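You operate a simulated robot arm through the tools that you are given. There is no shell and no other tool. Be economical: measure what you need, move in short steps, check, and stop when the job is done.

You run a simulated two-armed robot. Do the job below in one go: nothing can be reset, and whatever is moved stays where it is left.

## Task
Wipe up the spill on the ottoman top with the dish cloth and put it back.

Only the result counts: the job must be done as asked and must still hold three seconds after the hand-in. Knocking over, shifting, dropping, spilling or breaking anything else fails it. Flat cloth is picked up by pressing the open fingertips on it (5 to 10 N) and closing them slowly along it; thin cloth reads only 2 to 8 mm in the jaws.

## Robot
Two 7-joint arms with two-finger parallel grippers on one trunk, on a base that drives. Base frame: it is fixed to the floor where the robot stands at the start and does not move with it; the origin is under the middle of the robot, x ahead of it, y to its left, z up. Readings come in m, degrees, newtons and seconds.
The left shoulder is at the start at [0.05, 0.168, 0.857], the right one opposite. Payload 1.57 kg a hand.
Tool frame (each hand has its own): the origin (TCP) lies between the finger pads and is the grasp point; the fingertips stand 0.03 m ahead of it; z points along the fingers, y is the line along which they close. The gripper opens to 0.08 m. The fingers are 0.017 m wide and 0.012 m thick; the gripper's body (0.04 by 0.082 m) begins 0.08 m behind the TCP.
Orientation is that of the tool frame in the base frame, as [roll, pitch, yaw] about the fixed x, y, z axes, in that order (R = Rz(yaw) Ry(pitch) Rx(roll)). With the fingers straight down and closing along the base's y, the tool's x points along the base's -x, its y along +y and its z along -z.

## Interface
- The arms move only by the tool send_rows. It takes "left_plan", "right_plan" or both (then of equal length, played together; a hand with none holds still); each is a list of rows, each a list of 2 entries, a list of its own where there are three numbers: the shift along the tool's x, y, z in units of 40 mm (1.0 is 40 mm), then the turn, a rotation vector about the tool's x, y, z in units of 5 degrees (1.0 is 5 degrees). In form: [[[dx, dy, dz], [rx, ry, rz]], ...]. A call has 1 to 10 rows; each row shifts and turns the commanded pose from where the row before left it, along the tool's axes as they then stand. "left_fingers" and "right_fingers" are, for a hand that has rows, the opening, from 0 (shut) to 1 (fully open), set as the call begins (left out, the last holds). A call with a number of a shift or a turn outside -1 to 1 is refused whole. Rows are played at 5 a second. More than 0.05 m and 8.6 degrees between two rows, or a gripper value outside its range, and nothing of the call is played. A pose out of reach is approached as far as the arm can. The call stops where the force on the tool passes 40 N (or 10 N more than at its start, if that is more) or the arm is blocked; 0.2 s more then pass. The fingers move at their own pace (about 0.045 m/s each) and stop on an object; they squeeze with about 32 N. The grip force told is the motor's: it shows also when the fingers shut on nothing. Time passes only in rows, and 0.2 s behind the last, so rows that do not move let the fingers close. The reply holds the time, the measured pose of the TCP, the force on the tool along the base axes, the opening and the grip force, in the units named above and with some noise.
- Cameras (640 x 400 px; columns grow to the right, rows downward): "scene" is now at [0.1131, 0.0338, 1.0525]; the picture's right is [0.44, -0.90, 0.00], its down [-0.71, -0.35, -0.61] and it looks along [0.55, 0.27, -0.79] (base axes); focal length 249 px, centre (320, 200). "left" rides on the left gripper at [0.072, 0.007, -0.122] in its tool frame; the picture's right is [-0.09, 1.00, 0.00], its down [-0.84, -0.08, -0.54] and it looks along [-0.54, -0.05, 0.84] (tool axes); focal length 238 px, centre (320, 200). "right" rides on the right gripper at [0.072, -0.007, -0.122] in its tool frame; the picture's right is [0.09, 1.00, 0.00], its down [-0.84, 0.08, -0.54] and it looks along [-0.54, 0.05, 0.84] (tool axes); focal length 238 px, centre (320, 200). There is no depth. A picture from a camera that has moved, and an enlarged one, comes with that camera's place and axes in the base frame and with its lens. The place of the scene camera against the robot may be out by one fixed shift of up to 0.012 m in any direction.
- get_image(camera): a new picture of that camera. No time passes.
- lift_body(by): slides the trunk up (or, below 0, down) by that many m; the arms and the scene camera ride with it, the base frame stays. It gives what a move gives, with no picture.
- roll_base(legs): drives the robot by 1 to 6 legs, each [ahead, left, turn to the left] in m, m and degrees, along the robot's own axes; the way and the turn of a leg run together, so that a leg with both is an arc; at most 1.5 m and 180 degrees a leg. The arms and the cameras ride along, it lands a little off, and it stops where it bumps. It gives what a move gives.
- pan_tilt(pan, tilt): turns the head with the scene camera to pan (to the left, within 80 degrees either way) and tilt (down, from -29 to 69), counted from straight ahead of the robot. It gives what a move gives.
- inspect(camera, box): a new picture of the part [left, top, right, bottom] of that camera's present view, enlarged. No time passes.
- finish_job(): hands the job in; it is judged then, once.

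Go step by step. Nothing tells you exact positions but the pictures and the camera data: compare them with the known pose of the tool, close in by small moves and look again before you grip or let go. The budget is 120 turns and 88 pictures, counting those below and the enlarged ones. Unless the task says otherwise, let go and move clear before handing in, and close with one line.

The tools are called after "Emit:" as name(argument=value, ...) on one line, values as JSON. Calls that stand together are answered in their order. send_rows: Moves the arms, as the interface text tells. Its arguments: {"type":"object","properties":{"left_plan":{"type":"array","items":{"type":"array"}},"left_fingers":{"type":"number"},"right_plan":{"type":"array","items":{"type":"array"}},"right_fingers":{"type":"number"}},"required":[]} The other tools are called the same way: lift_body (by) slides the trunk up or down; roll_base (legs) drives the base; pan_tilt (pan, tilt) turns the head that bears the scene camera; get_image (camera) takes a picture; inspect (camera, box) takes an enlarged picture of a part of a camera's view; finish_job () hands the job in.

At the start:

```text
time: 0.0
left_tool_pos: [0.385, 0.3858, 0.6872]
left_orientation: [-179.9, 0.0, -179.8]
left_ft_force: [0.2, 0.2, 0.1]
left_width: 0.0802
left_gripper_force: 0.0
right_tool_pos: [0.5021, -0.0367, 0.6942]
right_orientation: [179.9, 0.0, 179.9]
right_ft_force: [0.1, 0.3, -0.5]
right_width: 0.08
right_gripper_force: 0.0
trunk travel left (down, up): [-0.025, 0.418]
robot x, y, heading: [0.0003, -0.0013, -0.1]
head pan, tilt: [26.3, 52.4]
```

scene: 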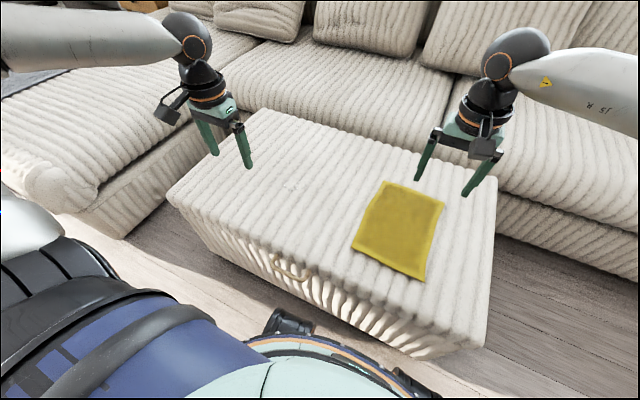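
right: 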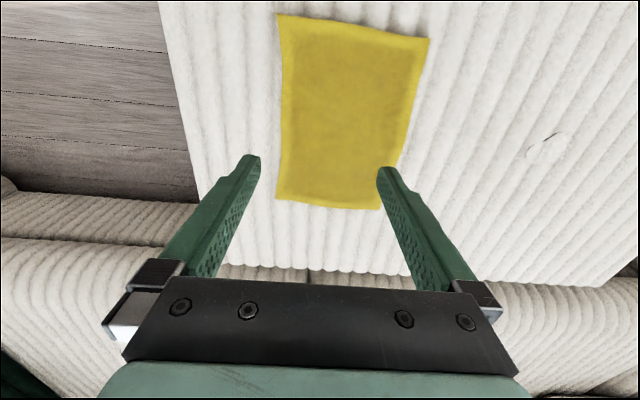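
left: 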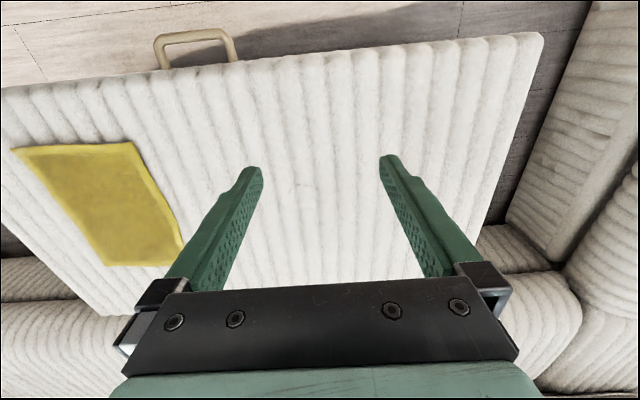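

The yellow cloth lies on the right half of the ottoman, and there is a faint mark near scene (292,185) that may be the spill. I'll enlarge both areas first.

Emit:
inspect(camera="scene", box=[230, 140, 370, 228])

Emit:
inspect(camera="left", box=[200, 120, 440, 270])

Emit:
inspect(camera="right", box=[440, 80, 640, 205])

Emit:
inspect(camera="scene", box=[330, 170, 470, 290])

```text
4.55 times, centred on (300, 184) of scene
camera zoom: at [0.1131, 0.0338, 1.0525], right [0.44, -0.9, 0.0], down [-0.71, -0.35, -0.61], along [0.55, 0.27, -0.79], focal length 1132 px, centre (411, 273)
```

zoom: 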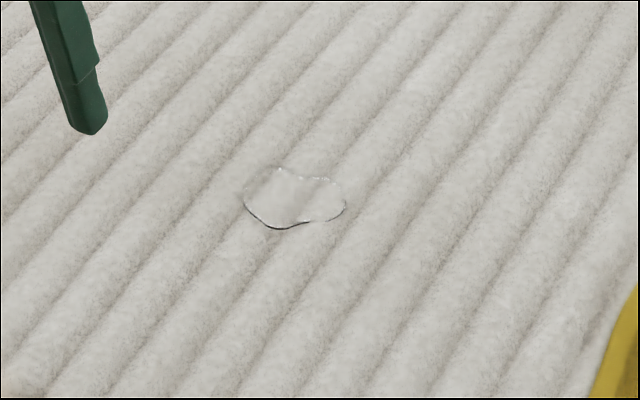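

```text
2.67 times, centred on (320, 195) of left
camera zoom: at [0.3119, 0.3931, 0.8073], right [0.09, 1.0, 0.0], down [0.84, -0.08, 0.54], along [0.54, -0.05, -0.84], focal length 636 px, centre (320, 213)
```

zoom: 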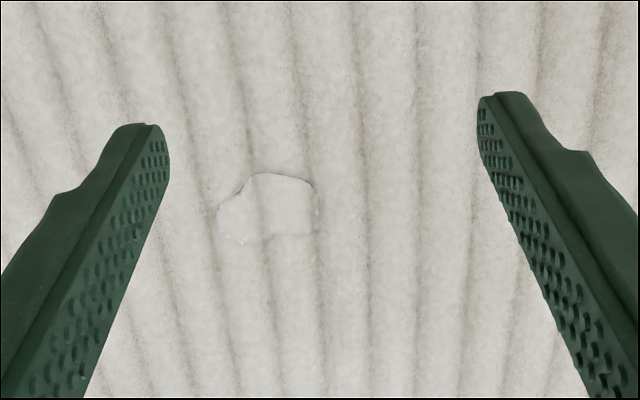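

```text
3.20 times, centred on (540, 142) of right
camera zoom: at [0.4309, -0.0429, 0.8161], right [-0.09, 1.0, 0.0], down [0.84, 0.08, 0.54], along [0.54, 0.05, -0.84], focal length 763 px, centre (-384, 384)
```

zoom: 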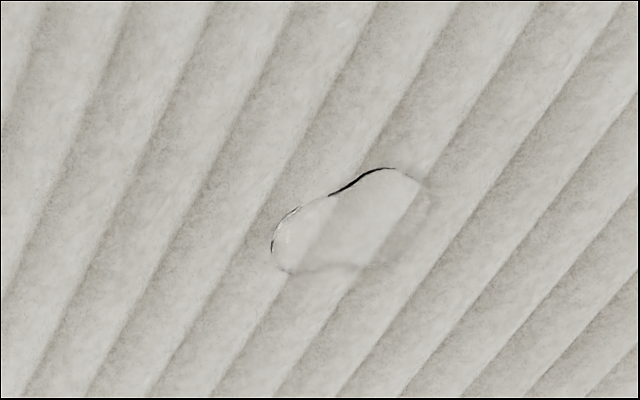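

```text
3.33 times, centred on (400, 230) of scene
camera zoom: at [0.1131, 0.0338, 1.0525], right [0.44, -0.9, 0.0], down [-0.71, -0.35, -0.61], along [0.55, 0.27, -0.79], focal length 830 px, centre (53, 100)
```

zoom: 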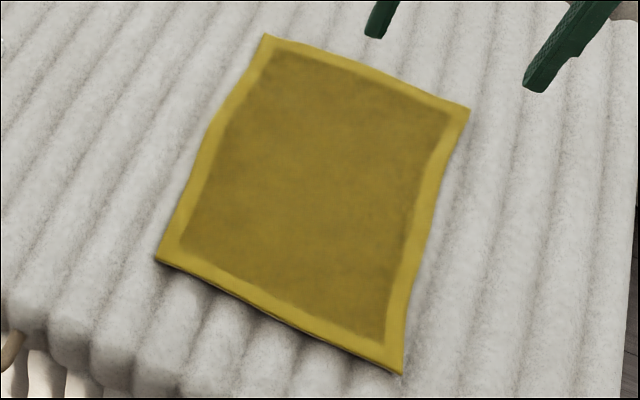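

The spill triangulates to about (0.535, 0.34). The cloth spans about x 0.40–0.67, y −0.10–0.09, and the surface looks nearer z≈0.45. My plan is to drag the cloth left over the spill by its left edge with the left hand, then drag it back by its right edge with the right hand. First I'll park the right hand and shift the base left for reach.

Emit:
send_rows(right_plan=[[[0.3, -0.9, 0], [0, 0, 0]], [[0.3, -0.9, 0], [0, 0, 0]], [[0.3, -0.9, 0], [0, 0, 0]], [[0.3, -0.9, 0], [0, 0, 0]], [[0.3, -0.9, 0], [0, 0, 0]], [[0.3, -0.9, 0], [0, 0, 0]], [[0.3, -0.9, 0], [0, 0, 0]]])

Emit:
roll_base(legs=[[0, 0.15, 0]])

Emit:
get_image(camera="scene")

Emit:
get_image(camera="left")

```text
time: 1.6
left_tool_pos: [0.3844, 0.387, 0.6878]
left_orientation: [-180.0, 0.0, -180.0]
left_ft_force: [0.7, -0.3, 0.4]
left_width: 0.0798
left_gripper_force: 0.0
right_tool_pos: [0.4176, -0.2892, 0.6924]
right_orientation: [180.0, 0.0, 180.0]
right_ft_force: [-1.0, 0.1, -0.7]
right_width: 0.0799
right_gripper_force: 0.0
trunk travel left (down, up): [-0.025, 0.418]
robot x, y, heading: [0.0032, -0.0001, 0.0]
head pan, tilt: [26.3, 52.4]
```

```text
time: 3.0
left_tool_pos: [0.3851, 0.5367, 0.687]
left_orientation: [-179.9, -0.1, 179.9]
left_ft_force: [-0.1, 0.8, 0.8]
left_width: 0.0799
left_gripper_force: 0.0
right_tool_pos: [0.4179, -0.1379, 0.6929]
right_orientation: [-179.9, 0.0, 179.7]
right_ft_force: [-0.1, -0.6, 0.3]
right_width: 0.08
right_gripper_force: 0.0
trunk travel left (down, up): [-0.025, 0.418]
robot x, y, heading: [-0.0023, 0.1494, 0.2]
head pan, tilt: [26.3, 52.4]
```

```text
80 pictures are left
camera scene: at [0.1133, 0.1845, 1.0525], right [0.44, -0.9, 0.0], down [-0.71, -0.35, -0.61], along [0.55, 0.27, -0.79], focal length 249 px, centre (320, 200)
```

scene: 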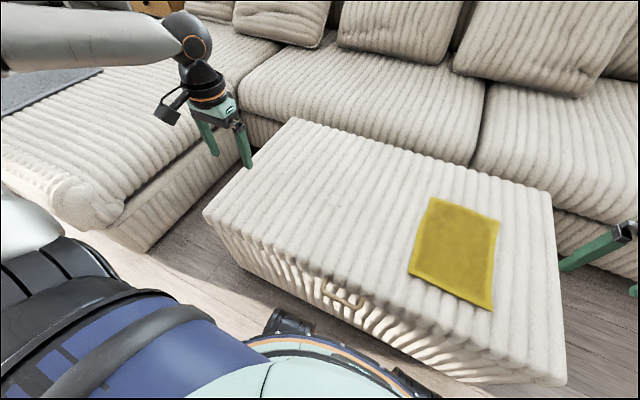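

```text
79 pictures are left
camera left: at [0.3128, 0.5434, 0.8074], right [0.09, 1.0, 0.0], down [0.84, -0.08, 0.54], along [0.54, -0.05, -0.84], focal length 238 px, centre (320, 200)
```

left: 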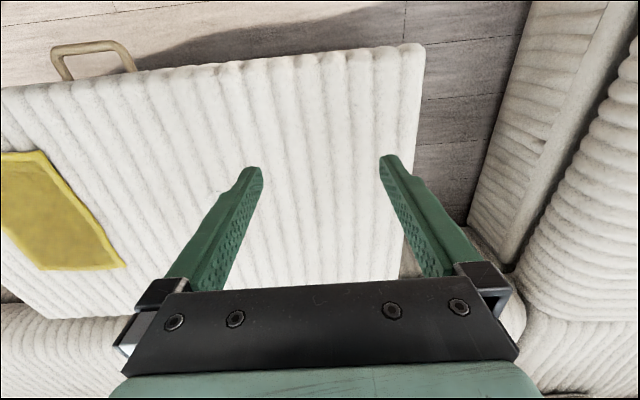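

The base is in place and nothing has moved. Next I bring the left hand over the cloth's left edge, about (0.54, 0.07), still high.

Emit:
send_rows(left_plan=[[[-0.39, -1, 0], [0, 0, 0]], [[-0.39, -1, 0], [0, 0, 0]], [[-0.39, -1, 0], [0, 0, 0]], [[-0.39, -1, 0], [0, 0, 0]], [[-0.39, -1, 0], [0, 0, 0]], [[-0.39, -1, 0], [0, 0, 0]], [[-0.39, -1, 0], [0, 0, 0]], [[-0.39, -1, 0], [0, 0, 0]], [[-0.39, -1, 0], [0, 0, 0]], [[-0.39, -1, 0], [0, 0, 0]]])

Emit:
send_rows(left_plan=[[[0, -0.84, 0.8], [0, 0, 0]], [[0, -0.84, 0.8], [0, 0, 0]], [[0, 0, 0.8], [0, 0, 0]]], left_fingers=0.55)

Emit:
get_image(camera="left")

Emit:
get_image(camera="scene")

```text
time: 5.2
left_tool_pos: [0.4457, 0.2928, 0.707]
left_orientation: [-180.0, 0.1, -180.0]
left_ft_force: [0.2, 0.6, -0.7]
left_width: 0.0804
left_gripper_force: 0.0
left hand out of reach, approached as far as the arm can: row 6, 7, 8, 9, 10
right_tool_pos: [0.4173, -0.1384, 0.6921]
right_orientation: [-179.9, 0.1, 179.7]
right_ft_force: [0.5, 0.3, -0.2]
right_width: 0.0801
right_gripper_force: 0.1
trunk travel left (down, up): [-0.025, 0.418]
robot x, y, heading: [0.0026, 0.1473, -0.0]
head pan, tilt: [26.3, 52.4]
```

```text
time: 6.0
left_tool_pos: [0.41, 0.2946, 0.6304]
left_orientation: [-179.9, 0.0, 179.9]
left_ft_force: [-0.7, 0.0, -0.5]
left_width: 0.0441
left_gripper_force: 0.1
left hand out of reach, approached as far as the arm can: row 1, 2, 3
right_tool_pos: [0.4174, -0.1379, 0.6933]
right_orientation: [179.9, 0.0, 179.7]
right_ft_force: [0.4, -0.5, -1.0]
right_width: 0.0802
right_gripper_force: 0.0
trunk travel left (down, up): [-0.025, 0.418]
robot x, y, heading: [0.0007, 0.1503, -0.1]
head pan, tilt: [26.3, 52.4]
```

```text
78 pictures are left
camera left: at [0.3366, 0.3008, 0.7516], right [0.09, 1.0, 0.0], down [0.84, -0.08, 0.54], along [0.54, -0.05, -0.84], focal length 238 px, centre (320, 200)
```

left: 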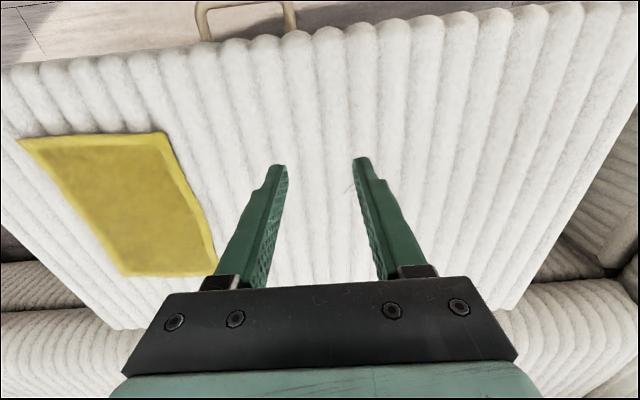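

```text
77 pictures are left
camera scene: at [0.1133, 0.1846, 1.0525], right [0.44, -0.9, 0.0], down [-0.71, -0.35, -0.61], along [0.55, 0.27, -0.79], focal length 249 px, centre (320, 200)
```

scene: 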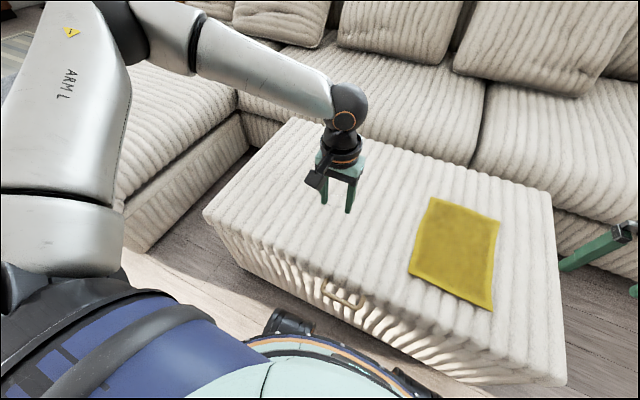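

The left hand stalled well inside its nominal reach, probably a joint branch or limit. I'll test whether the commanded pose resets and whether turning the yaw helps.

Emit:
send_rows(left_plan=[[[0, -0.5, 0], [0, 0, 0]], [[0, -0.5, 0], [0, 0, 0]]])

Emit:
send_rows(left_plan=[[[0, 0, 0], [0, 0, 1]], [[0, 0, 0], [0, 0, 1]], [[0, 0, 0], [0, 0, 1]], [[0, 0, 0], [0, 0, 1]]])

```text
time: 6.6
left_tool_pos: [0.3976, 0.2824, 0.6434]
left_orientation: [-179.9, 0.0, 180.0]
left_ft_force: [0.2, 0.3, 0.6]
left_width: 0.0439
left_gripper_force: 0.1
left hand out of reach, approached as far as the arm can: row 1, 2
right_tool_pos: [0.4168, -0.1394, 0.6926]
right_orientation: [-180.0, 0.0, 179.8]
right_ft_force: [-0.6, 0.3, -0.7]
right_width: 0.0797
right_gripper_force: 0.1
trunk travel left (down, up): [-0.025, 0.418]
robot x, y, heading: [0.0021, 0.1489, 0.2]
head pan, tilt: [26.3, 52.4]
```

```text
time: 7.6
left_tool_pos: [0.3973, 0.2835, 0.6434]
left_orientation: [179.9, 0.0, 159.8]
left_ft_force: [0.1, 0.0, 0.2]
left_width: 0.0443
left_gripper_force: 0.1
right_tool_pos: [0.4173, -0.138, 0.6922]
right_orientation: [179.9, 0.1, 179.7]
right_ft_force: [0.0, 0.0, 0.2]
right_width: 0.08
right_gripper_force: 0.1
trunk travel left (down, up): [-0.025, 0.418]
robot x, y, heading: [0.0006, 0.1537, -0.4]
head pan, tilt: [26.3, 52.4]
```

Emit:
send_rows(left_plan=[[[-0.34, -0.93, 0], [0, 0, 0]], [[-0.34, -0.93, 0], [0, 0, 0]], [[-0.34, -0.93, 0], [0, 0, 0]]])

Emit:
get_image(camera="scene")

```text
time: 8.4
left_tool_pos: [0.3736, 0.267, 0.6678]
left_orientation: [-180.0, -0.1, 160.0]
left_ft_force: [0.2, -0.1, -0.3]
left_width: 0.0442
left_gripper_force: 0.1
left hand out of reach, approached as far as the arm can: row 1, 2, 3
right_tool_pos: [0.4177, -0.1379, 0.692]
right_orientation: [-180.0, -0.1, 179.7]
right_ft_force: [-0.2, -0.1, 1.0]
right_width: 0.0799
right_gripper_force: 0.0
trunk travel left (down, up): [-0.025, 0.418]
robot x, y, heading: [0.0026, 0.1532, -0.1]
head pan, tilt: [26.3, 52.4]
```

```text
76 pictures are left
camera scene: at [0.1133, 0.1846, 1.0525], right [0.44, -0.9, 0.0], down [-0.71, -0.35, -0.61], along [0.55, 0.27, -0.79], focal length 249 px, centre (320, 200)
```

scene: 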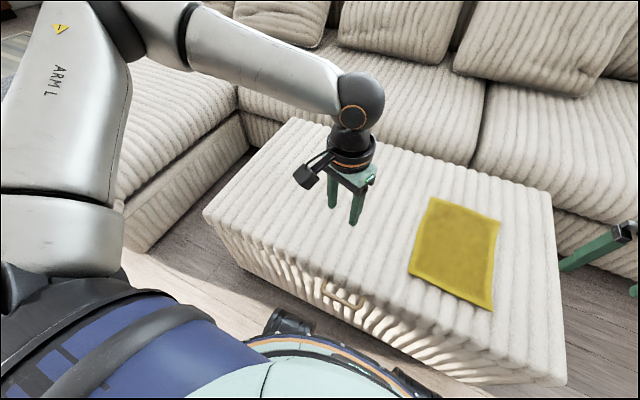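

The left arm can't cross inward in this branch, so I'll keep it 20° to its own side and let the base do the sideways travel. I'll undo the turn and bring the hand to a comfortable spot.

Emit:
send_rows(left_plan=[[[0, 0.6, 0], [0, 0, -1]], [[0, 0.6, 0], [0, 0, -1]], [[0, 0.6, 0], [0, 0, -1]], [[0, 0.7, 0], [0, 0, -1]], [[-0.8, 0, 0], [0, 0, 0]], [[-0.8, 0, 0], [0, 0, 0]], [[-0.8, 0, 0], [0, 0, 0]], [[-0.8, 0, 0], [0, 0, 0]], [[-0.8, 0, 0], [0, 0, 0]]])

Emit:
roll_base(legs=[[0, -0.3, 0]])

Emit:
get_image(camera="left")

```text
time: 10.4
left_tool_pos: [0.5254, 0.382, 0.6725]
left_orientation: [179.9, 0.1, 179.9]
left_ft_force: [-0.5, 0.3, -0.2]
left_width: 0.0439
left_gripper_force: 0.0
left hand out of reach, approached as far as the arm can: row 8, 9
right_tool_pos: [0.4168, -0.1374, 0.6931]
right_orientation: [180.0, 0.0, 179.7]
right_ft_force: [0.6, -0.2, 1.0]
right_width: 0.0798
right_gripper_force: 0.0
trunk travel left (down, up): [-0.025, 0.418]
robot x, y, heading: [0.0017, 0.1525, -0.2]
head pan, tilt: [26.3, 52.4]
```

```text
time: 12.4
left_tool_pos: [0.5244, 0.0873, 0.6722]
left_orientation: [-180.0, 0.1, 179.9]
left_ft_force: [0.1, 0.4, 0.2]
left_width: 0.0441
left_gripper_force: 0.1
right_tool_pos: [0.4162, -0.4325, 0.692]
right_orientation: [-180.0, 0.0, 179.7]
right_ft_force: [0.5, 0.5, 0.1]
right_width: 0.08
right_gripper_force: 0.0
trunk travel left (down, up): [-0.025, 0.418]
robot x, y, heading: [-0.0045, -0.1421, -0.3]
head pan, tilt: [26.3, 52.4]
```

```text
75 pictures are left
camera left: at [0.451, 0.0937, 0.7932], right [0.09, 1.0, 0.0], down [0.84, -0.08, 0.54], along [0.54, -0.05, -0.84], focal length 238 px, centre (320, 200)
```

left: 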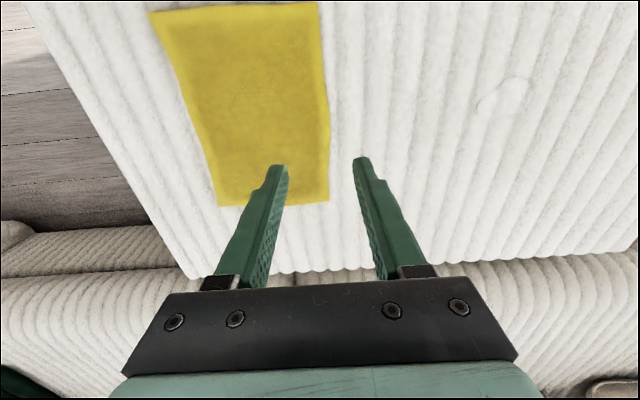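

The cloth's left edge is at y≈0.092, spanning x 0.41–0.67, and the surface is confirmed at about z 0.45. I'll descend above the edge's middle, to about 3 cm clearance.

Emit:
send_rows(left_plan=[[[0, -0.3, 0.8], [0, 0, 0]], [[0, -0.3, 0.8], [0, 0, 0]], [[-0.2, 0, 0.8], [0, 0, 0]], [[-0.2, 0, 0.8], [0, 0, 0]], [[0, 0, 0.6], [0, 0, 0]]], left_fingers=0.6)

Emit:
get_image(camera="left")

Emit:
get_image(camera="scene")

```text
time: 13.6
left_tool_pos: [0.477, 0.1082, 0.5631]
left_orientation: [-179.9, 0.0, 179.9]
left_ft_force: [0.0, 0.4, -0.9]
left_width: 0.0482
left_gripper_force: 0.1
left hand out of reach, approached as far as the arm can: row 1, 2, 3, 4, 5
right_tool_pos: [0.416, -0.4322, 0.6933]
right_orientation: [-180.0, 0.0, 179.7]
right_ft_force: [0.2, -0.5, -0.4]
right_width: 0.0799
right_gripper_force: 0.0
trunk travel left (down, up): [-0.025, 0.418]
robot x, y, heading: [-0.0027, -0.1402, -0.3]
head pan, tilt: [26.3, 52.4]
```

```text
74 pictures are left
camera left: at [0.4045, 0.1142, 0.6843], right [0.09, 1.0, 0.0], down [0.84, -0.08, 0.54], along [0.54, -0.05, -0.84], focal length 238 px, centre (320, 200)
```

left: 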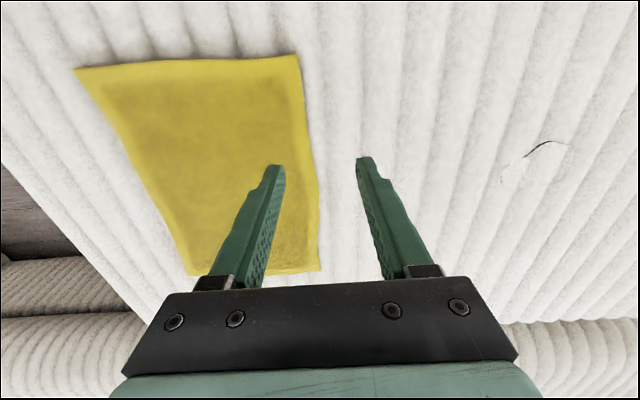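

```text
73 pictures are left
camera scene: at [0.1125, -0.1092, 1.0525], right [0.44, -0.9, 0.0], down [-0.71, -0.35, -0.61], along [0.55, 0.27, -0.79], focal length 249 px, centre (320, 200)
```

scene: 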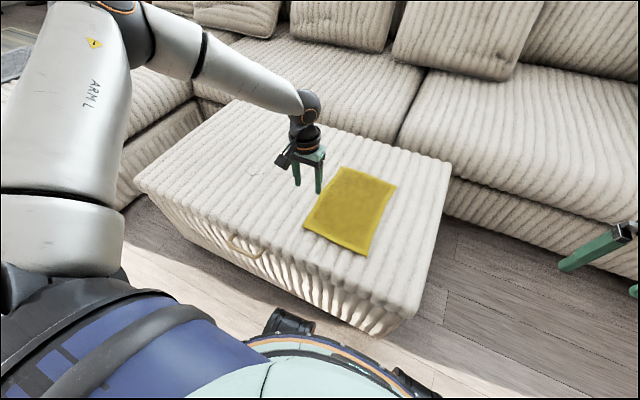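

The left hand again falls short while pointing straight down. I'll tilt its fingers outward by 25°, which should ease the wrist and add reach, and then move on toward the edge middle.

Emit:
send_rows(left_plan=[[[0, 0, 0], [0, -1, 0]], [[0, 0, 0], [0, -1, 0]], [[0, 0, 0], [0, -1, 0]], [[0, 0, 0], [0, -1, 0]], [[0, 0, 0], [0, -1, 0]], [[-0.5, -0.5, 0], [0, 0, 0]], [[-0.5, -0.5, 0], [0, 0, 0]]])

```text
time: 15.2
left_tool_pos: [0.5147, 0.0663, 0.5808]
left_orientation: [179.9, 25.2, 179.9]
left_ft_force: [0.2, 0.7, -0.3]
left_width: 0.048
left_gripper_force: 0.1
right_tool_pos: [0.4161, -0.4325, 0.6915]
right_orientation: [-179.9, 0.0, 179.7]
right_ft_force: [-0.1, 0.1, -0.6]
right_width: 0.0798
right_gripper_force: 0.0
trunk travel left (down, up): [-0.025, 0.418]
robot x, y, heading: [-0.0, -0.1429, -0.2]
head pan, tilt: [26.3, 52.4]
```

Tilting works. I'll descend to about 2.5 cm above contact and look.

Emit:
send_rows(left_plan=[[[0.4, 0, 0.85], [0, 0, 0]], [[0.4, 0, 0.85], [0, 0, 0]]])

Emit:
get_image(camera="left")

```text
time: 15.8
left_tool_pos: [0.4949, 0.0924, 0.5392]
left_orientation: [-179.9, 25.1, 179.9]
left_ft_force: [-0.3, 0.2, -0.3]
left_width: 0.048
left_gripper_force: 0.1
left hand out of reach, approached as far as the arm can: row 1, 2
right_tool_pos: [0.4158, -0.4318, 0.6916]
right_orientation: [-180.0, 0.0, 179.6]
right_ft_force: [1.0, -0.1, -0.4]
right_width: 0.08
right_gripper_force: 0.1
trunk travel left (down, up): [-0.025, 0.418]
robot x, y, heading: [0.003, -0.1433, -0.2]
head pan, tilt: [26.3, 52.4]
```

```text
72 pictures are left
camera left: at [0.3779, 0.099, 0.6167], right [0.09, 1.0, 0.04], down [0.53, -0.08, 0.85], along [0.84, -0.05, -0.53], focal length 238 px, centre (320, 200)
```

left: 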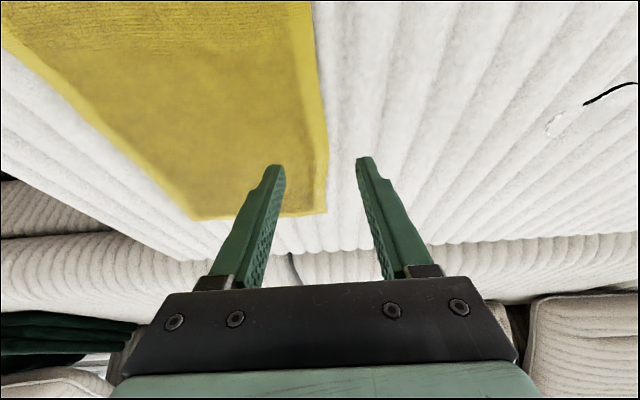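

It stalls again, so this arm's posture is limiting. I'll test whether the right arm has a better posture by moving it down and forward next to the ottoman, above the top, while backing the left hand up.

Emit:
send_rows(left_plan=[[[-0.4, 0, -0.9], [0, 0, 0]], [[-0.4, 0, -0.9], [0, 0, 0]], [[0, 0, 0], [0, 0, 0]], [[0, 0, 0], [0, 0, 0]], [[0, 0, 0], [0, 0, 0]], [[0, 0, 0], [0, 0, 0]]], right_plan=[[[-0.6, 0.7, 0], [0, 0, 0]], [[-0.6, 0.7, 0], [0, 0, 0]], [[-0.6, 0, 0.8], [0, 0, 0]], [[0, 0, 0.8], [0, 0, 0]], [[0, 0, 0.8], [0, 0, 0]], [[0, 0, 0.8], [0, 0, 0]]])

Emit:
get_image(camera="scene")

```text
time: 17.2
left_tool_pos: [0.4947, 0.0906, 0.6143]
left_orientation: [179.9, 25.0, 179.8]
left_ft_force: [0.4, -0.5, 0.8]
left_width: 0.048
left_gripper_force: 0.1
right_tool_pos: [0.4878, -0.3773, 0.5663]
right_orientation: [180.0, 0.1, 179.6]
right_ft_force: [0.2, -0.5, 0.6]
right_width: 0.0799
right_gripper_force: 0.1
trunk travel left (down, up): [-0.025, 0.418]
robot x, y, heading: [-0.0027, -0.1436, -0.2]
head pan, tilt: [26.3, 52.4]
```

```text
71 pictures are left
camera scene: at [0.1125, -0.1091, 1.0525], right [0.44, -0.9, 0.0], down [-0.71, -0.35, -0.61], along [0.55, 0.27, -0.79], focal length 249 px, centre (320, 200)
```

scene: 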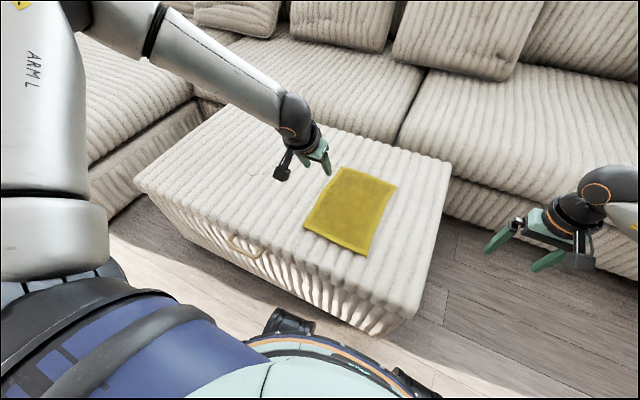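

Emit:
send_rows(right_plan=[[[-0.5, 0, 0.5], [0, 0, 0]], [[-0.5, 0, 0.5], [0, 0, 0]], [[0, 0.5, 0.8], [0, 0, 0]], [[0, 0.5, 0], [0, 0, 0]], [[0, 0.5, 0], [0, 0, 0]]])

```text
time: 18.4
left_tool_pos: [0.4948, 0.0916, 0.6159]
left_orientation: [179.9, 25.1, 179.8]
left_ft_force: [-0.6, -0.5, -0.4]
left_width: 0.0481
left_gripper_force: 0.1
right_tool_pos: [0.5292, -0.317, 0.4935]
right_orientation: [180.0, 0.0, 179.7]
right_ft_force: [0.8, 0.2, -1.0]
right_width: 0.0798
right_gripper_force: 0.0
trunk travel left (down, up): [-0.025, 0.418]
robot x, y, heading: [-0.0007, -0.1411, -0.1]
head pan, tilt: [26.3, 52.4]
```

The right arm reaches this region easily. I'll use it for the job, retracting the left hand to its start-like pose and raising the right before driving left.

Emit:
send_rows(left_plan=[[[0, 0.5, -0.5], [0, 1, 0]], [[0, 0.5, -0.5], [0, 1, 0]], [[0, 0.5, -0.5], [0, 1, 0]], [[0.6, 0.5, -0.4], [0, 1, 0]], [[0.7, 0.5, 0], [0, 1, 0]], [[0.7, 0, 0], [0, 0, 0]], [[0.7, 0, 0], [0, 0, 0]]], right_plan=[[[0, 0, -0.6], [0, 0, 0]], [[0, 0, -0.6], [0, 0, 0]], [[0, 0, -0.6], [0, 0, 0]], [[0, 0, -0.6], [0, 0, 0]], [[0, 0, -0.6], [0, 0, 0]], [[0, 0, 0], [0, 0, 0]], [[0, 0, 0], [0, 0, 0]]], right_fingers=0.6)

Emit:
roll_base(legs=[[0, 0.38, 0]])

Emit:
get_image(camera="right")

Emit:
get_image(camera="scene")

```text
time: 20.0
left_tool_pos: [0.3643, 0.1918, 0.679]
left_orientation: [180.0, 0.1, 179.8]
left_ft_force: [0.8, 0.1, -0.4]
left_width: 0.048
left_gripper_force: 0.1
right_tool_pos: [0.5281, -0.3177, 0.6124]
right_orientation: [179.9, 0.1, 179.7]
right_ft_force: [-0.6, -0.6, -0.1]
right_width: 0.0478
right_gripper_force: 0.2
trunk travel left (down, up): [-0.025, 0.418]
robot x, y, heading: [-0.0008, -0.1436, -0.1]
head pan, tilt: [26.3, 52.4]
```

```text
time: 22.4
left_tool_pos: [0.3668, 0.5698, 0.6801]
left_orientation: [180.0, 0.1, 179.7]
left_ft_force: [-0.5, 0.1, 0.4]
left_width: 0.048
left_gripper_force: 0.1
right_tool_pos: [0.5298, 0.0611, 0.6119]
right_orientation: [180.0, 0.0, 179.5]
right_ft_force: [0.1, -0.5, -0.6]
right_width: 0.048
right_gripper_force: 0.0
trunk travel left (down, up): [-0.025, 0.418]
robot x, y, heading: [0.0023, 0.2411, -0.3]
head pan, tilt: [26.3, 52.4]
```

```text
70 pictures are left
camera right: at [0.4583, 0.0557, 0.7335], right [-0.08, 1.0, 0.0], down [0.84, 0.07, 0.54], along [0.54, 0.05, -0.84], focal length 238 px, centre (320, 200)
```

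right: 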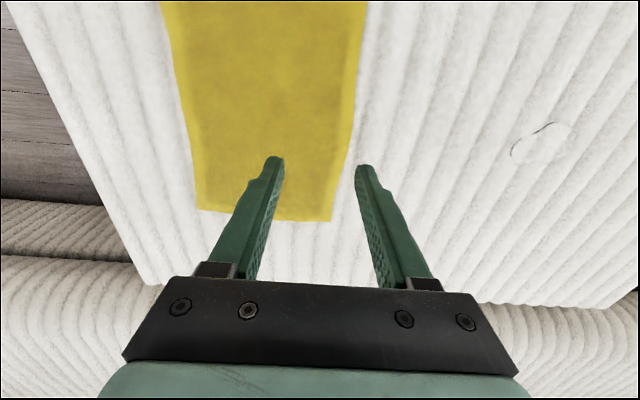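

```text
69 pictures are left
camera scene: at [0.1144, 0.2711, 1.0525], right [0.44, -0.9, 0.0], down [-0.71, -0.35, -0.61], along [0.55, 0.27, -0.79], focal length 249 px, centre (320, 200)
```

scene: 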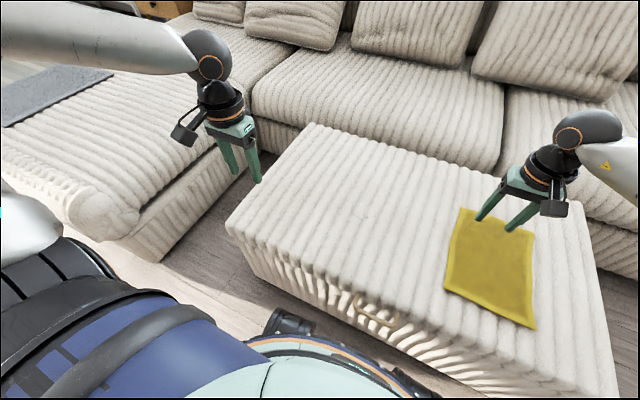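

The right hand is over the cloth's left edge with both fingers inside it. I descend to just above contact, then creep down.

Emit:
send_rows(right_plan=[[[0, 0, 0.7], [0, 0, 0]], [[0, 0, 0.7], [0, 0, 0]], [[0, 0, 0.7], [0, 0, 0]], [[0, 0, 0.5], [0, 0, 0]]])

Emit:
get_image(camera="right")

```text
time: 23.4
left_tool_pos: [0.3668, 0.5694, 0.6798]
left_orientation: [180.0, 0.1, 179.8]
left_ft_force: [-0.4, -0.1, 0.0]
left_width: 0.0478
left_gripper_force: 0.0
right_tool_pos: [0.5299, 0.0608, 0.5052]
right_orientation: [179.9, 0.0, 179.6]
right_ft_force: [-0.4, 0.6, -0.2]
right_width: 0.048
right_gripper_force: 0.0
trunk travel left (down, up): [-0.025, 0.418]
robot x, y, heading: [0.0036, 0.2405, -0.3]
head pan, tilt: [26.3, 52.4]
```

```text
68 pictures are left
camera right: at [0.4579, 0.0544, 0.6279], right [-0.08, 1.0, 0.0], down [0.84, 0.07, 0.54], along [0.54, 0.05, -0.84], focal length 238 px, centre (320, 200)
```

right: 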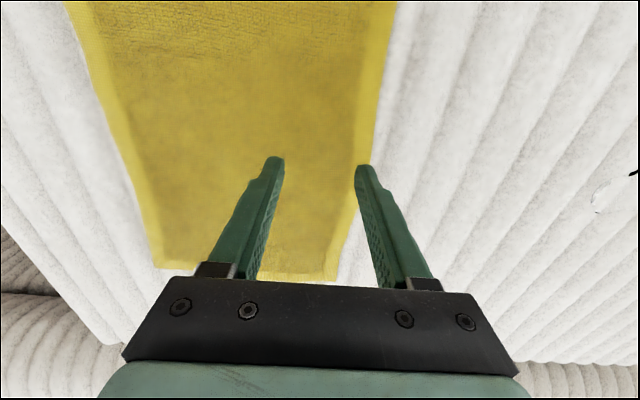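

Emit:
send_rows(right_plan=[[[0, -0.2, 0.12], [0, 0, 0]], [[0, 0, 0.12], [0, 0, 0]], [[0, 0, 0.12], [0, 0, 0]], [[0, 0, 0.12], [0, 0, 0]]])

Emit:
send_rows(right_plan=[[[0, 0, 0.06], [0, 0, 0]], [[0, 0, 0.06], [0, 0, 0]]])

```text
time: 24.4
left_tool_pos: [0.3663, 0.5694, 0.6797]
left_orientation: [180.0, 0.1, 179.7]
left_ft_force: [0.3, 0.5, 0.1]
left_width: 0.048
left_gripper_force: 0.0
right_tool_pos: [0.532, 0.0532, 0.487]
right_orientation: [-180.0, 0.0, 179.4]
right_ft_force: [-0.3, 0.3, -0.5]
right_width: 0.0479
right_gripper_force: 0.0
trunk travel left (down, up): [-0.025, 0.418]
robot x, y, heading: [-0.0002, 0.2389, -0.5]
head pan, tilt: [26.3, 52.4]
```

```text
time: 25.0
left_tool_pos: [0.3664, 0.5703, 0.6787]
left_orientation: [180.0, 0.1, 179.7]
left_ft_force: [0.1, 0.6, 0.6]
left_width: 0.0479
left_gripper_force: 0.0
right_tool_pos: [0.5292, 0.0536, 0.4839]
right_orientation: [-180.0, 0.1, 179.5]
right_ft_force: [-1.3, -0.1, 5.7]
right_width: 0.0478
right_gripper_force: 0.1
trunk travel left (down, up): [-0.025, 0.418]
robot x, y, heading: [0.0023, 0.2359, -0.2]
head pan, tilt: [26.3, 52.4]
```

Contact at 5.7 N (tips at about z 0.454). Now I close slowly in stages.

Emit:
send_rows(right_plan=[[[0, 0, 0], [0, 0, 0]]], right_fingers=0.45)

Emit:
send_rows(right_plan=[[[0, 0, 0], [0, 0, 0]]], right_fingers=0.3)

Emit:
send_rows(right_plan=[[[0, 0, 0], [0, 0, 0]]], right_fingers=0.15)

Emit:
send_rows(right_plan=[[[0, 0, 0], [0, 0, 0]], [[0, 0, 0], [0, 0, 0]], [[0, 0, 0], [0, 0, 0]]], right_fingers=0.0)

Emit:
get_image(camera="right")

```text
time: 25.4
left_tool_pos: [0.3665, 0.5698, 0.6804]
left_orientation: [-180.0, 0.1, 179.7]
left_ft_force: [0.3, 0.7, 0.7]
left_width: 0.0481
left_gripper_force: 0.0
right_tool_pos: [0.5308, 0.054, 0.4833]
right_orientation: [180.0, 0.1, 179.6]
right_ft_force: [0.0, 0.6, 6.5]
right_width: 0.0348
right_gripper_force: 0.0
trunk travel left (down, up): [-0.025, 0.418]
robot x, y, heading: [-0.001, 0.2387, -0.1]
head pan, tilt: [26.3, 52.4]
```

```text
time: 25.8
left_tool_pos: [0.3665, 0.5696, 0.6797]
left_orientation: [-179.9, 0.2, 179.8]
left_ft_force: [0.4, -0.5, 0.1]
left_width: 0.048
left_gripper_force: 0.1
right_tool_pos: [0.5296, 0.0541, 0.4837]
right_orientation: [179.9, 0.1, 179.5]
right_ft_force: [1.0, 0.5, 8.1]
right_width: 0.0223
right_gripper_force: 0.1
trunk travel left (down, up): [-0.025, 0.418]
robot x, y, heading: [0.0019, 0.2367, -0.3]
head pan, tilt: [26.3, 52.4]
```

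```text
time: 26.2
left_tool_pos: [0.3655, 0.5706, 0.6793]
left_orientation: [180.0, 0.1, 179.6]
left_ft_force: [-0.1, 0.1, 0.0]
left_width: 0.048
left_gripper_force: 0.1
right_tool_pos: [0.5304, 0.0538, 0.4822]
right_orientation: [180.0, 0.0, 179.5]
right_ft_force: [0.3, 0.6, 8.2]
right_width: 0.0109
right_gripper_force: 0.0
trunk travel left (down, up): [-0.025, 0.418]
robot x, y, heading: [0.0, 0.2363, -0.2]
head pan, tilt: [26.3, 52.4]
```

```text
time: 27.0
left_tool_pos: [0.3661, 0.5704, 0.6798]
left_orientation: [-179.9, 0.0, 179.7]
left_ft_force: [-0.9, 0.0, 0.3]
left_width: 0.0479
left_gripper_force: 0.0
right_tool_pos: [0.53, 0.0544, 0.4826]
right_orientation: [-180.0, 0.1, 179.5]
right_ft_force: [-0.1, -2.1, 8.8]
right_width: 0.0046
right_gripper_force: 24.9
trunk travel left (down, up): [-0.025, 0.418]
robot x, y, heading: [0.0014, 0.2391, -0.4]
head pan, tilt: [26.3, 52.4]
```

```text
67 pictures are left
camera right: at [0.4583, 0.0477, 0.6052], right [-0.08, 1.0, 0.0], down [0.84, 0.07, 0.54], along [0.54, 0.04, -0.84], focal length 238 px, centre (320, 200)
```

right: 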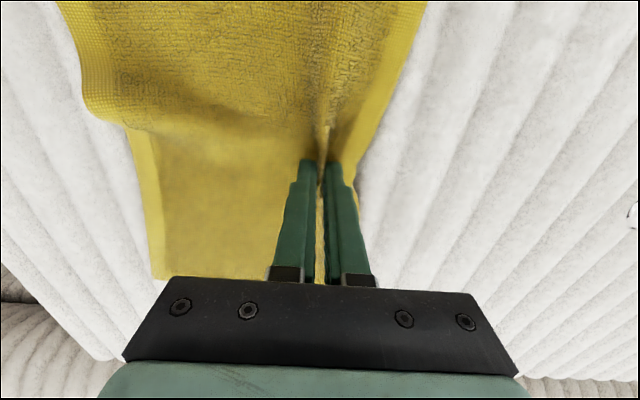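

Gripped with 4.6 mm of cloth. I ease up slightly and begin dragging left along the surface.

Emit:
send_rows(right_plan=[[[0, 0.1, -0.05], [0, 0, 0]], [[0, 0.4, 0], [0, 0, 0]], [[0, 0.4, 0], [0, 0, 0]], [[0, 0.4, 0], [0, 0, 0]], [[0, 0.4, 0], [0, 0, 0]], [[0, 0.4, 0], [0, 0, 0]], [[0, 0.4, 0], [0, 0, 0]], [[0, 0.4, 0], [0, 0, 0]], [[0, 0.4, 0], [0, 0, 0]], [[0, 0.4, 0], [0, 0, 0]]])

Emit:
get_image(camera="right")

Emit:
get_image(camera="scene")

```text
time: 29.2
left_tool_pos: [0.3675, 0.5694, 0.6799]
left_orientation: [180.0, 0.2, 179.7]
left_ft_force: [-0.2, -0.9, 0.3]
left_width: 0.0482
left_gripper_force: 0.0
right_tool_pos: [0.5312, 0.2027, 0.4862]
right_orientation: [180.0, 0.0, 179.5]
right_ft_force: [-0.4, 0.1, 0.3]
right_width: 0.0041
right_gripper_force: 25.2
trunk travel left (down, up): [-0.025, 0.418]
robot x, y, heading: [0.0057, 0.2435, -0.5]
head pan, tilt: [26.3, 52.4]
```

```text
66 pictures are left
camera right: at [0.4594, 0.1971, 0.608], right [-0.08, 1.0, 0.0], down [0.84, 0.07, 0.54], along [0.54, 0.05, -0.84], focal length 238 px, centre (320, 200)
```

right: 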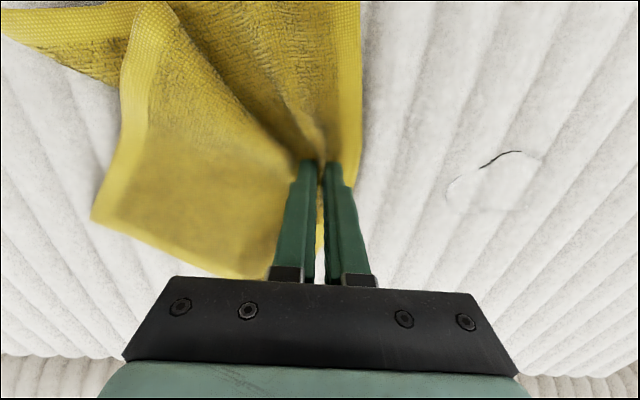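

```text
65 pictures are left
camera scene: at [0.1143, 0.2711, 1.0525], right [0.44, -0.9, 0.0], down [-0.71, -0.35, -0.61], along [0.55, 0.27, -0.79], focal length 249 px, centre (320, 200)
```

scene: 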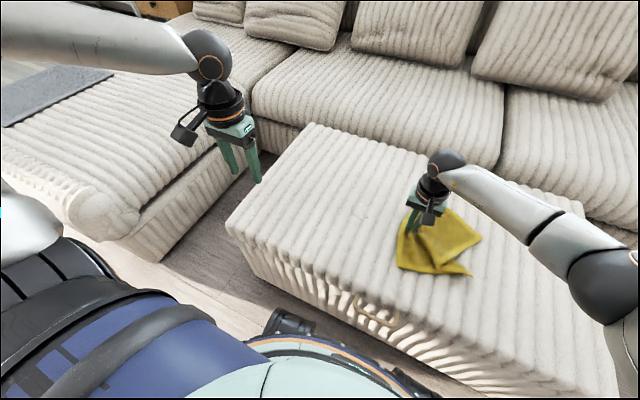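

The cloth follows, with some folding. I press a little and carry on across the spill by driving the base left.

Emit:
send_rows(right_plan=[[[0, 0, 0.06], [0, 0, 0]], [[0, 0, 0.06], [0, 0, 0]]])

Emit:
roll_base(legs=[[0, 0.16, 0]])

Emit:
get_image(camera="right")

Emit:
get_image(camera="scene")

```text
time: 29.8
left_tool_pos: [0.365, 0.5703, 0.6806]
left_orientation: [-180.0, 0.2, 179.7]
left_ft_force: [0.0, 0.3, -0.5]
left_width: 0.0483
left_gripper_force: 0.0
right_tool_pos: [0.5314, 0.2014, 0.4823]
right_orientation: [179.8, 0.2, 179.5]
right_ft_force: [-4.4, -1.0, 16.1]
right_width: 0.0045
right_gripper_force: 25.6
trunk travel left (down, up): [-0.025, 0.418]
robot x, y, heading: [0.0022, 0.2373, -0.3]
head pan, tilt: [26.3, 52.4]
```

```text
time: 31.2
left_tool_pos: [0.368, 0.7317, 0.6794]
left_orientation: [-180.0, 0.1, 179.8]
left_ft_force: [0.5, -0.7, -0.2]
left_width: 0.0482
left_gripper_force: 0.0
right_tool_pos: [0.5334, 0.3664, 0.483]
right_orientation: [179.5, 0.3, 179.8]
right_ft_force: [5.3, -0.6, 21.0]
right_width: 0.0048
right_gripper_force: 25.3
trunk travel left (down, up): [-0.025, 0.418]
robot x, y, heading: [-0.0001, 0.3985, -0.4]
head pan, tilt: [26.3, 52.4]
```

```text
64 pictures are left
camera right: at [0.4601, 0.3597, 0.6044], right [-0.09, 1.0, 0.01], down [0.83, 0.07, 0.55], along [0.55, 0.05, -0.84], focal length 238 px, centre (320, 200)
```

right: 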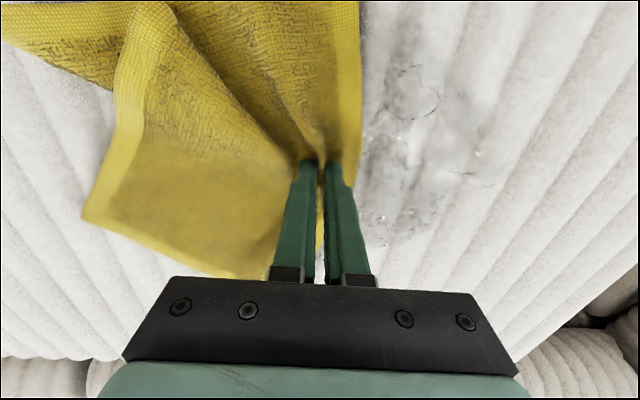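

```text
63 pictures are left
camera scene: at [0.1141, 0.4327, 1.0526], right [0.44, -0.9, 0.0], down [-0.71, -0.35, -0.61], along [0.55, 0.27, -0.79], focal length 249 px, centre (320, 200)
```

scene: 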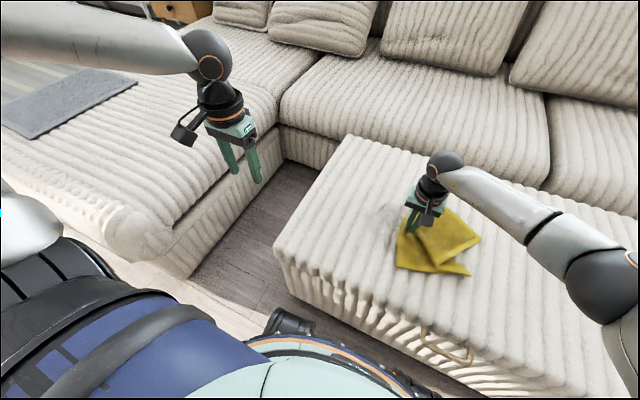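

The puddle is now being smeared under the cloth, with residue ahead at y≈0.38–0.43. I keep wiping with arm strokes further left.

Emit:
send_rows(right_plan=[[[0, 0.4, -0.04], [0, 0, 0]], [[0, 0.4, 0], [0, 0, 0]], [[0, 0.4, 0], [0, 0, 0]], [[0, 0.4, 0], [0, 0, 0]], [[0, 0.4, 0], [0, 0, 0]]])

Emit:
get_image(camera="right")

Emit:
inspect(camera="scene", box=[320, 140, 500, 290])

```text
time: 32.4
left_tool_pos: [0.368, 0.7328, 0.6804]
left_orientation: [180.0, 0.1, 179.7]
left_ft_force: [0.3, -0.5, 0.4]
left_width: 0.0479
left_gripper_force: 0.0
right_tool_pos: [0.5339, 0.4491, 0.4835]
right_orientation: [179.5, 0.2, 179.7]
right_ft_force: [-0.5, 0.9, 1.5]
right_width: 0.0046
right_gripper_force: 25.7
trunk travel left (down, up): [-0.025, 0.418]
robot x, y, heading: [0.0034, 0.4012, -0.2]
head pan, tilt: [26.3, 52.4]
```

```text
62 pictures are left
camera right: at [0.4613, 0.4417, 0.6061], right [-0.09, 1.0, 0.01], down [0.83, 0.07, 0.55], along [0.54, 0.05, -0.84], focal length 238 px, centre (320, 200)
```

right: 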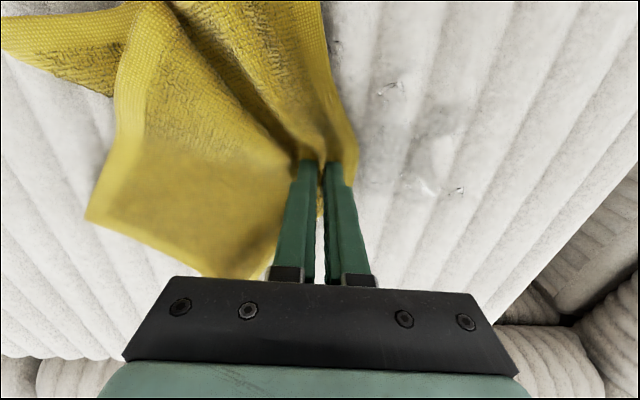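

```text
2.67 times, centred on (410, 215) of scene
camera zoom: at [0.1153, 0.4328, 1.0524], right [0.44, -0.9, 0.0], down [-0.71, -0.35, -0.61], along [0.55, 0.27, -0.79], focal length 664 px, centre (80, 160)
```

zoom: 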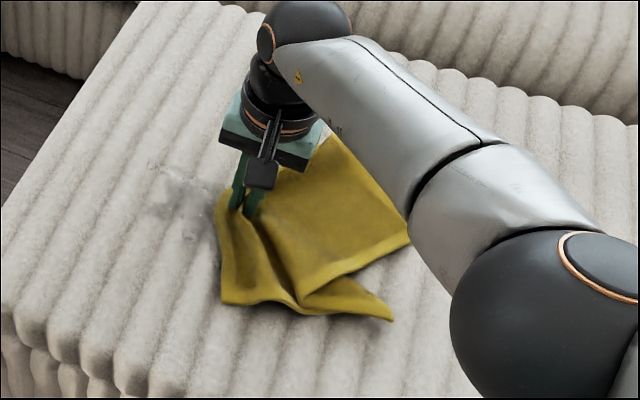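

The residue seems to be pushed along ahead of the cloth. I'll lift the cloth, shift the base left, and look at what remains so I can set the cloth down on top and wipe back.

Emit:
send_rows(right_plan=[[[0, 0, -0.8], [0, 0, 0]], [[0, 0, -0.8], [0, 0, 0]], [[0, 0, -0.8], [0, 0, 0]]])

Emit:
get_image(camera="right")

Emit:
get_image(camera="scene")

Emit:
get_image(camera="left")

```text
time: 33.2
left_tool_pos: [0.3671, 0.7325, 0.6795]
left_orientation: [180.0, 0.2, 179.8]
left_ft_force: [1.1, -0.2, -0.7]
left_width: 0.048
left_gripper_force: 0.1
right_tool_pos: [0.5319, 0.4474, 0.582]
right_orientation: [179.8, 0.1, 179.5]
right_ft_force: [0.1, -0.4, -0.8]
right_width: 0.0045
right_gripper_force: 24.9
trunk travel left (down, up): [-0.025, 0.418]
robot x, y, heading: [0.002, 0.3986, -0.2]
head pan, tilt: [26.3, 52.4]
```

```text
60 pictures are left
camera right: at [0.4602, 0.4403, 0.7037], right [-0.09, 1.0, 0.01], down [0.84, 0.07, 0.55], along [0.54, 0.05, -0.84], focal length 238 px, centre (320, 200)
```

right: 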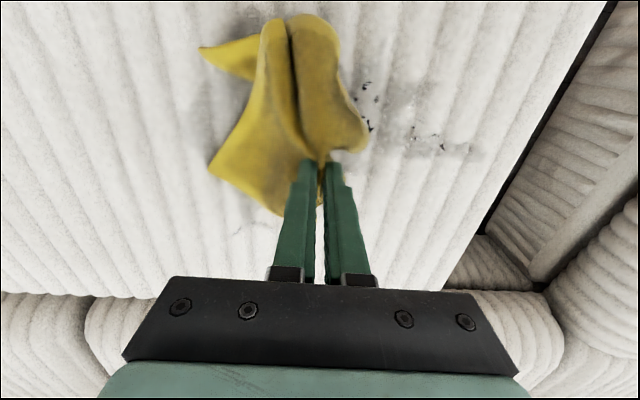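

```text
59 pictures are left
camera scene: at [0.1154, 0.4327, 1.0524], right [0.44, -0.9, 0.0], down [-0.71, -0.35, -0.61], along [0.55, 0.27, -0.79], focal length 249 px, centre (320, 200)
```

scene: 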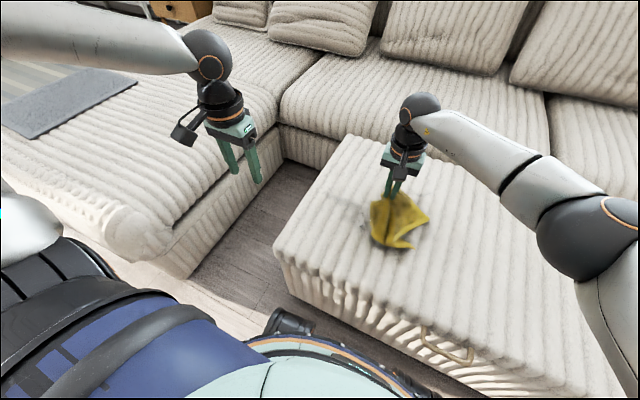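

```text
58 pictures are left
camera left: at [0.2944, 0.7386, 0.8003], right [0.1, 1.0, 0.0], down [0.84, -0.08, 0.54], along [0.54, -0.05, -0.84], focal length 238 px, centre (320, 200)
```

left: 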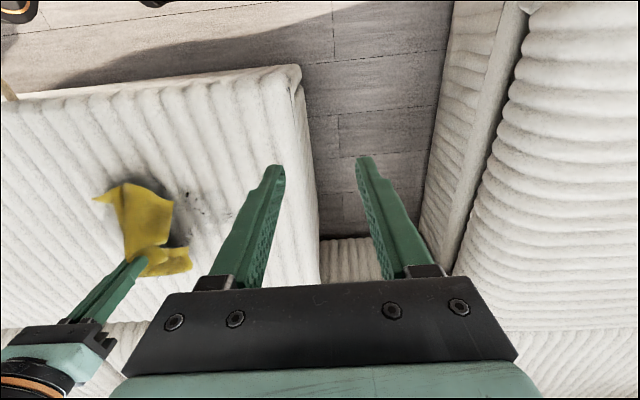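

Emit:
inspect(camera="left", box=[90, 150, 290, 275])

Emit:
inspect(camera="right", box=[180, 40, 520, 252])

```text
3.20 times, centred on (190, 212) of left
camera zoom: at [0.2944, 0.7386, 0.8003], right [0.1, 1.0, 0.0], down [0.84, -0.08, 0.54], along [0.54, -0.05, -0.84], focal length 763 px, centre (736, 160)
```

zoom: 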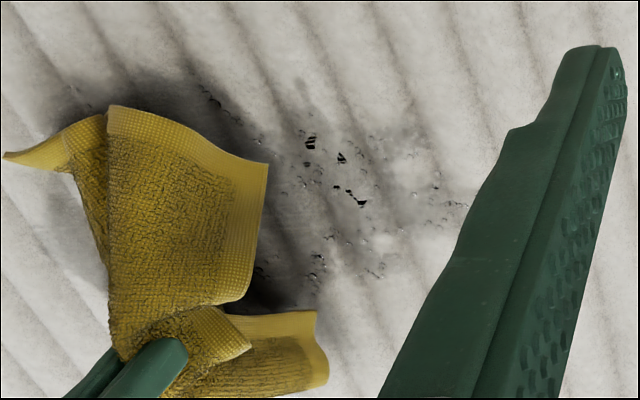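

```text
1.88 times, centred on (350, 146) of right
camera zoom: at [0.4602, 0.4403, 0.7037], right [-0.09, 1.0, 0.01], down [0.84, 0.07, 0.55], along [0.54, 0.05, -0.84], focal length 449 px, centre (264, 302)
```

zoom: 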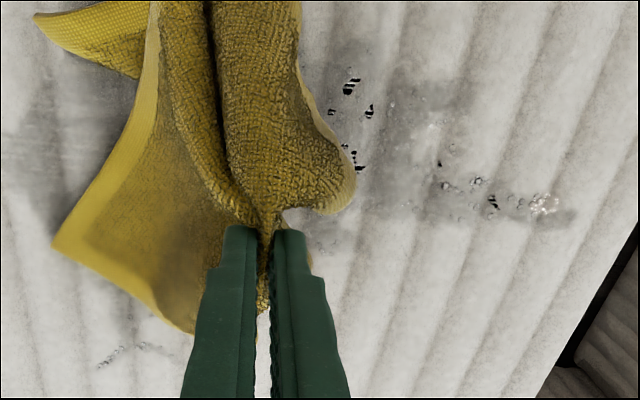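

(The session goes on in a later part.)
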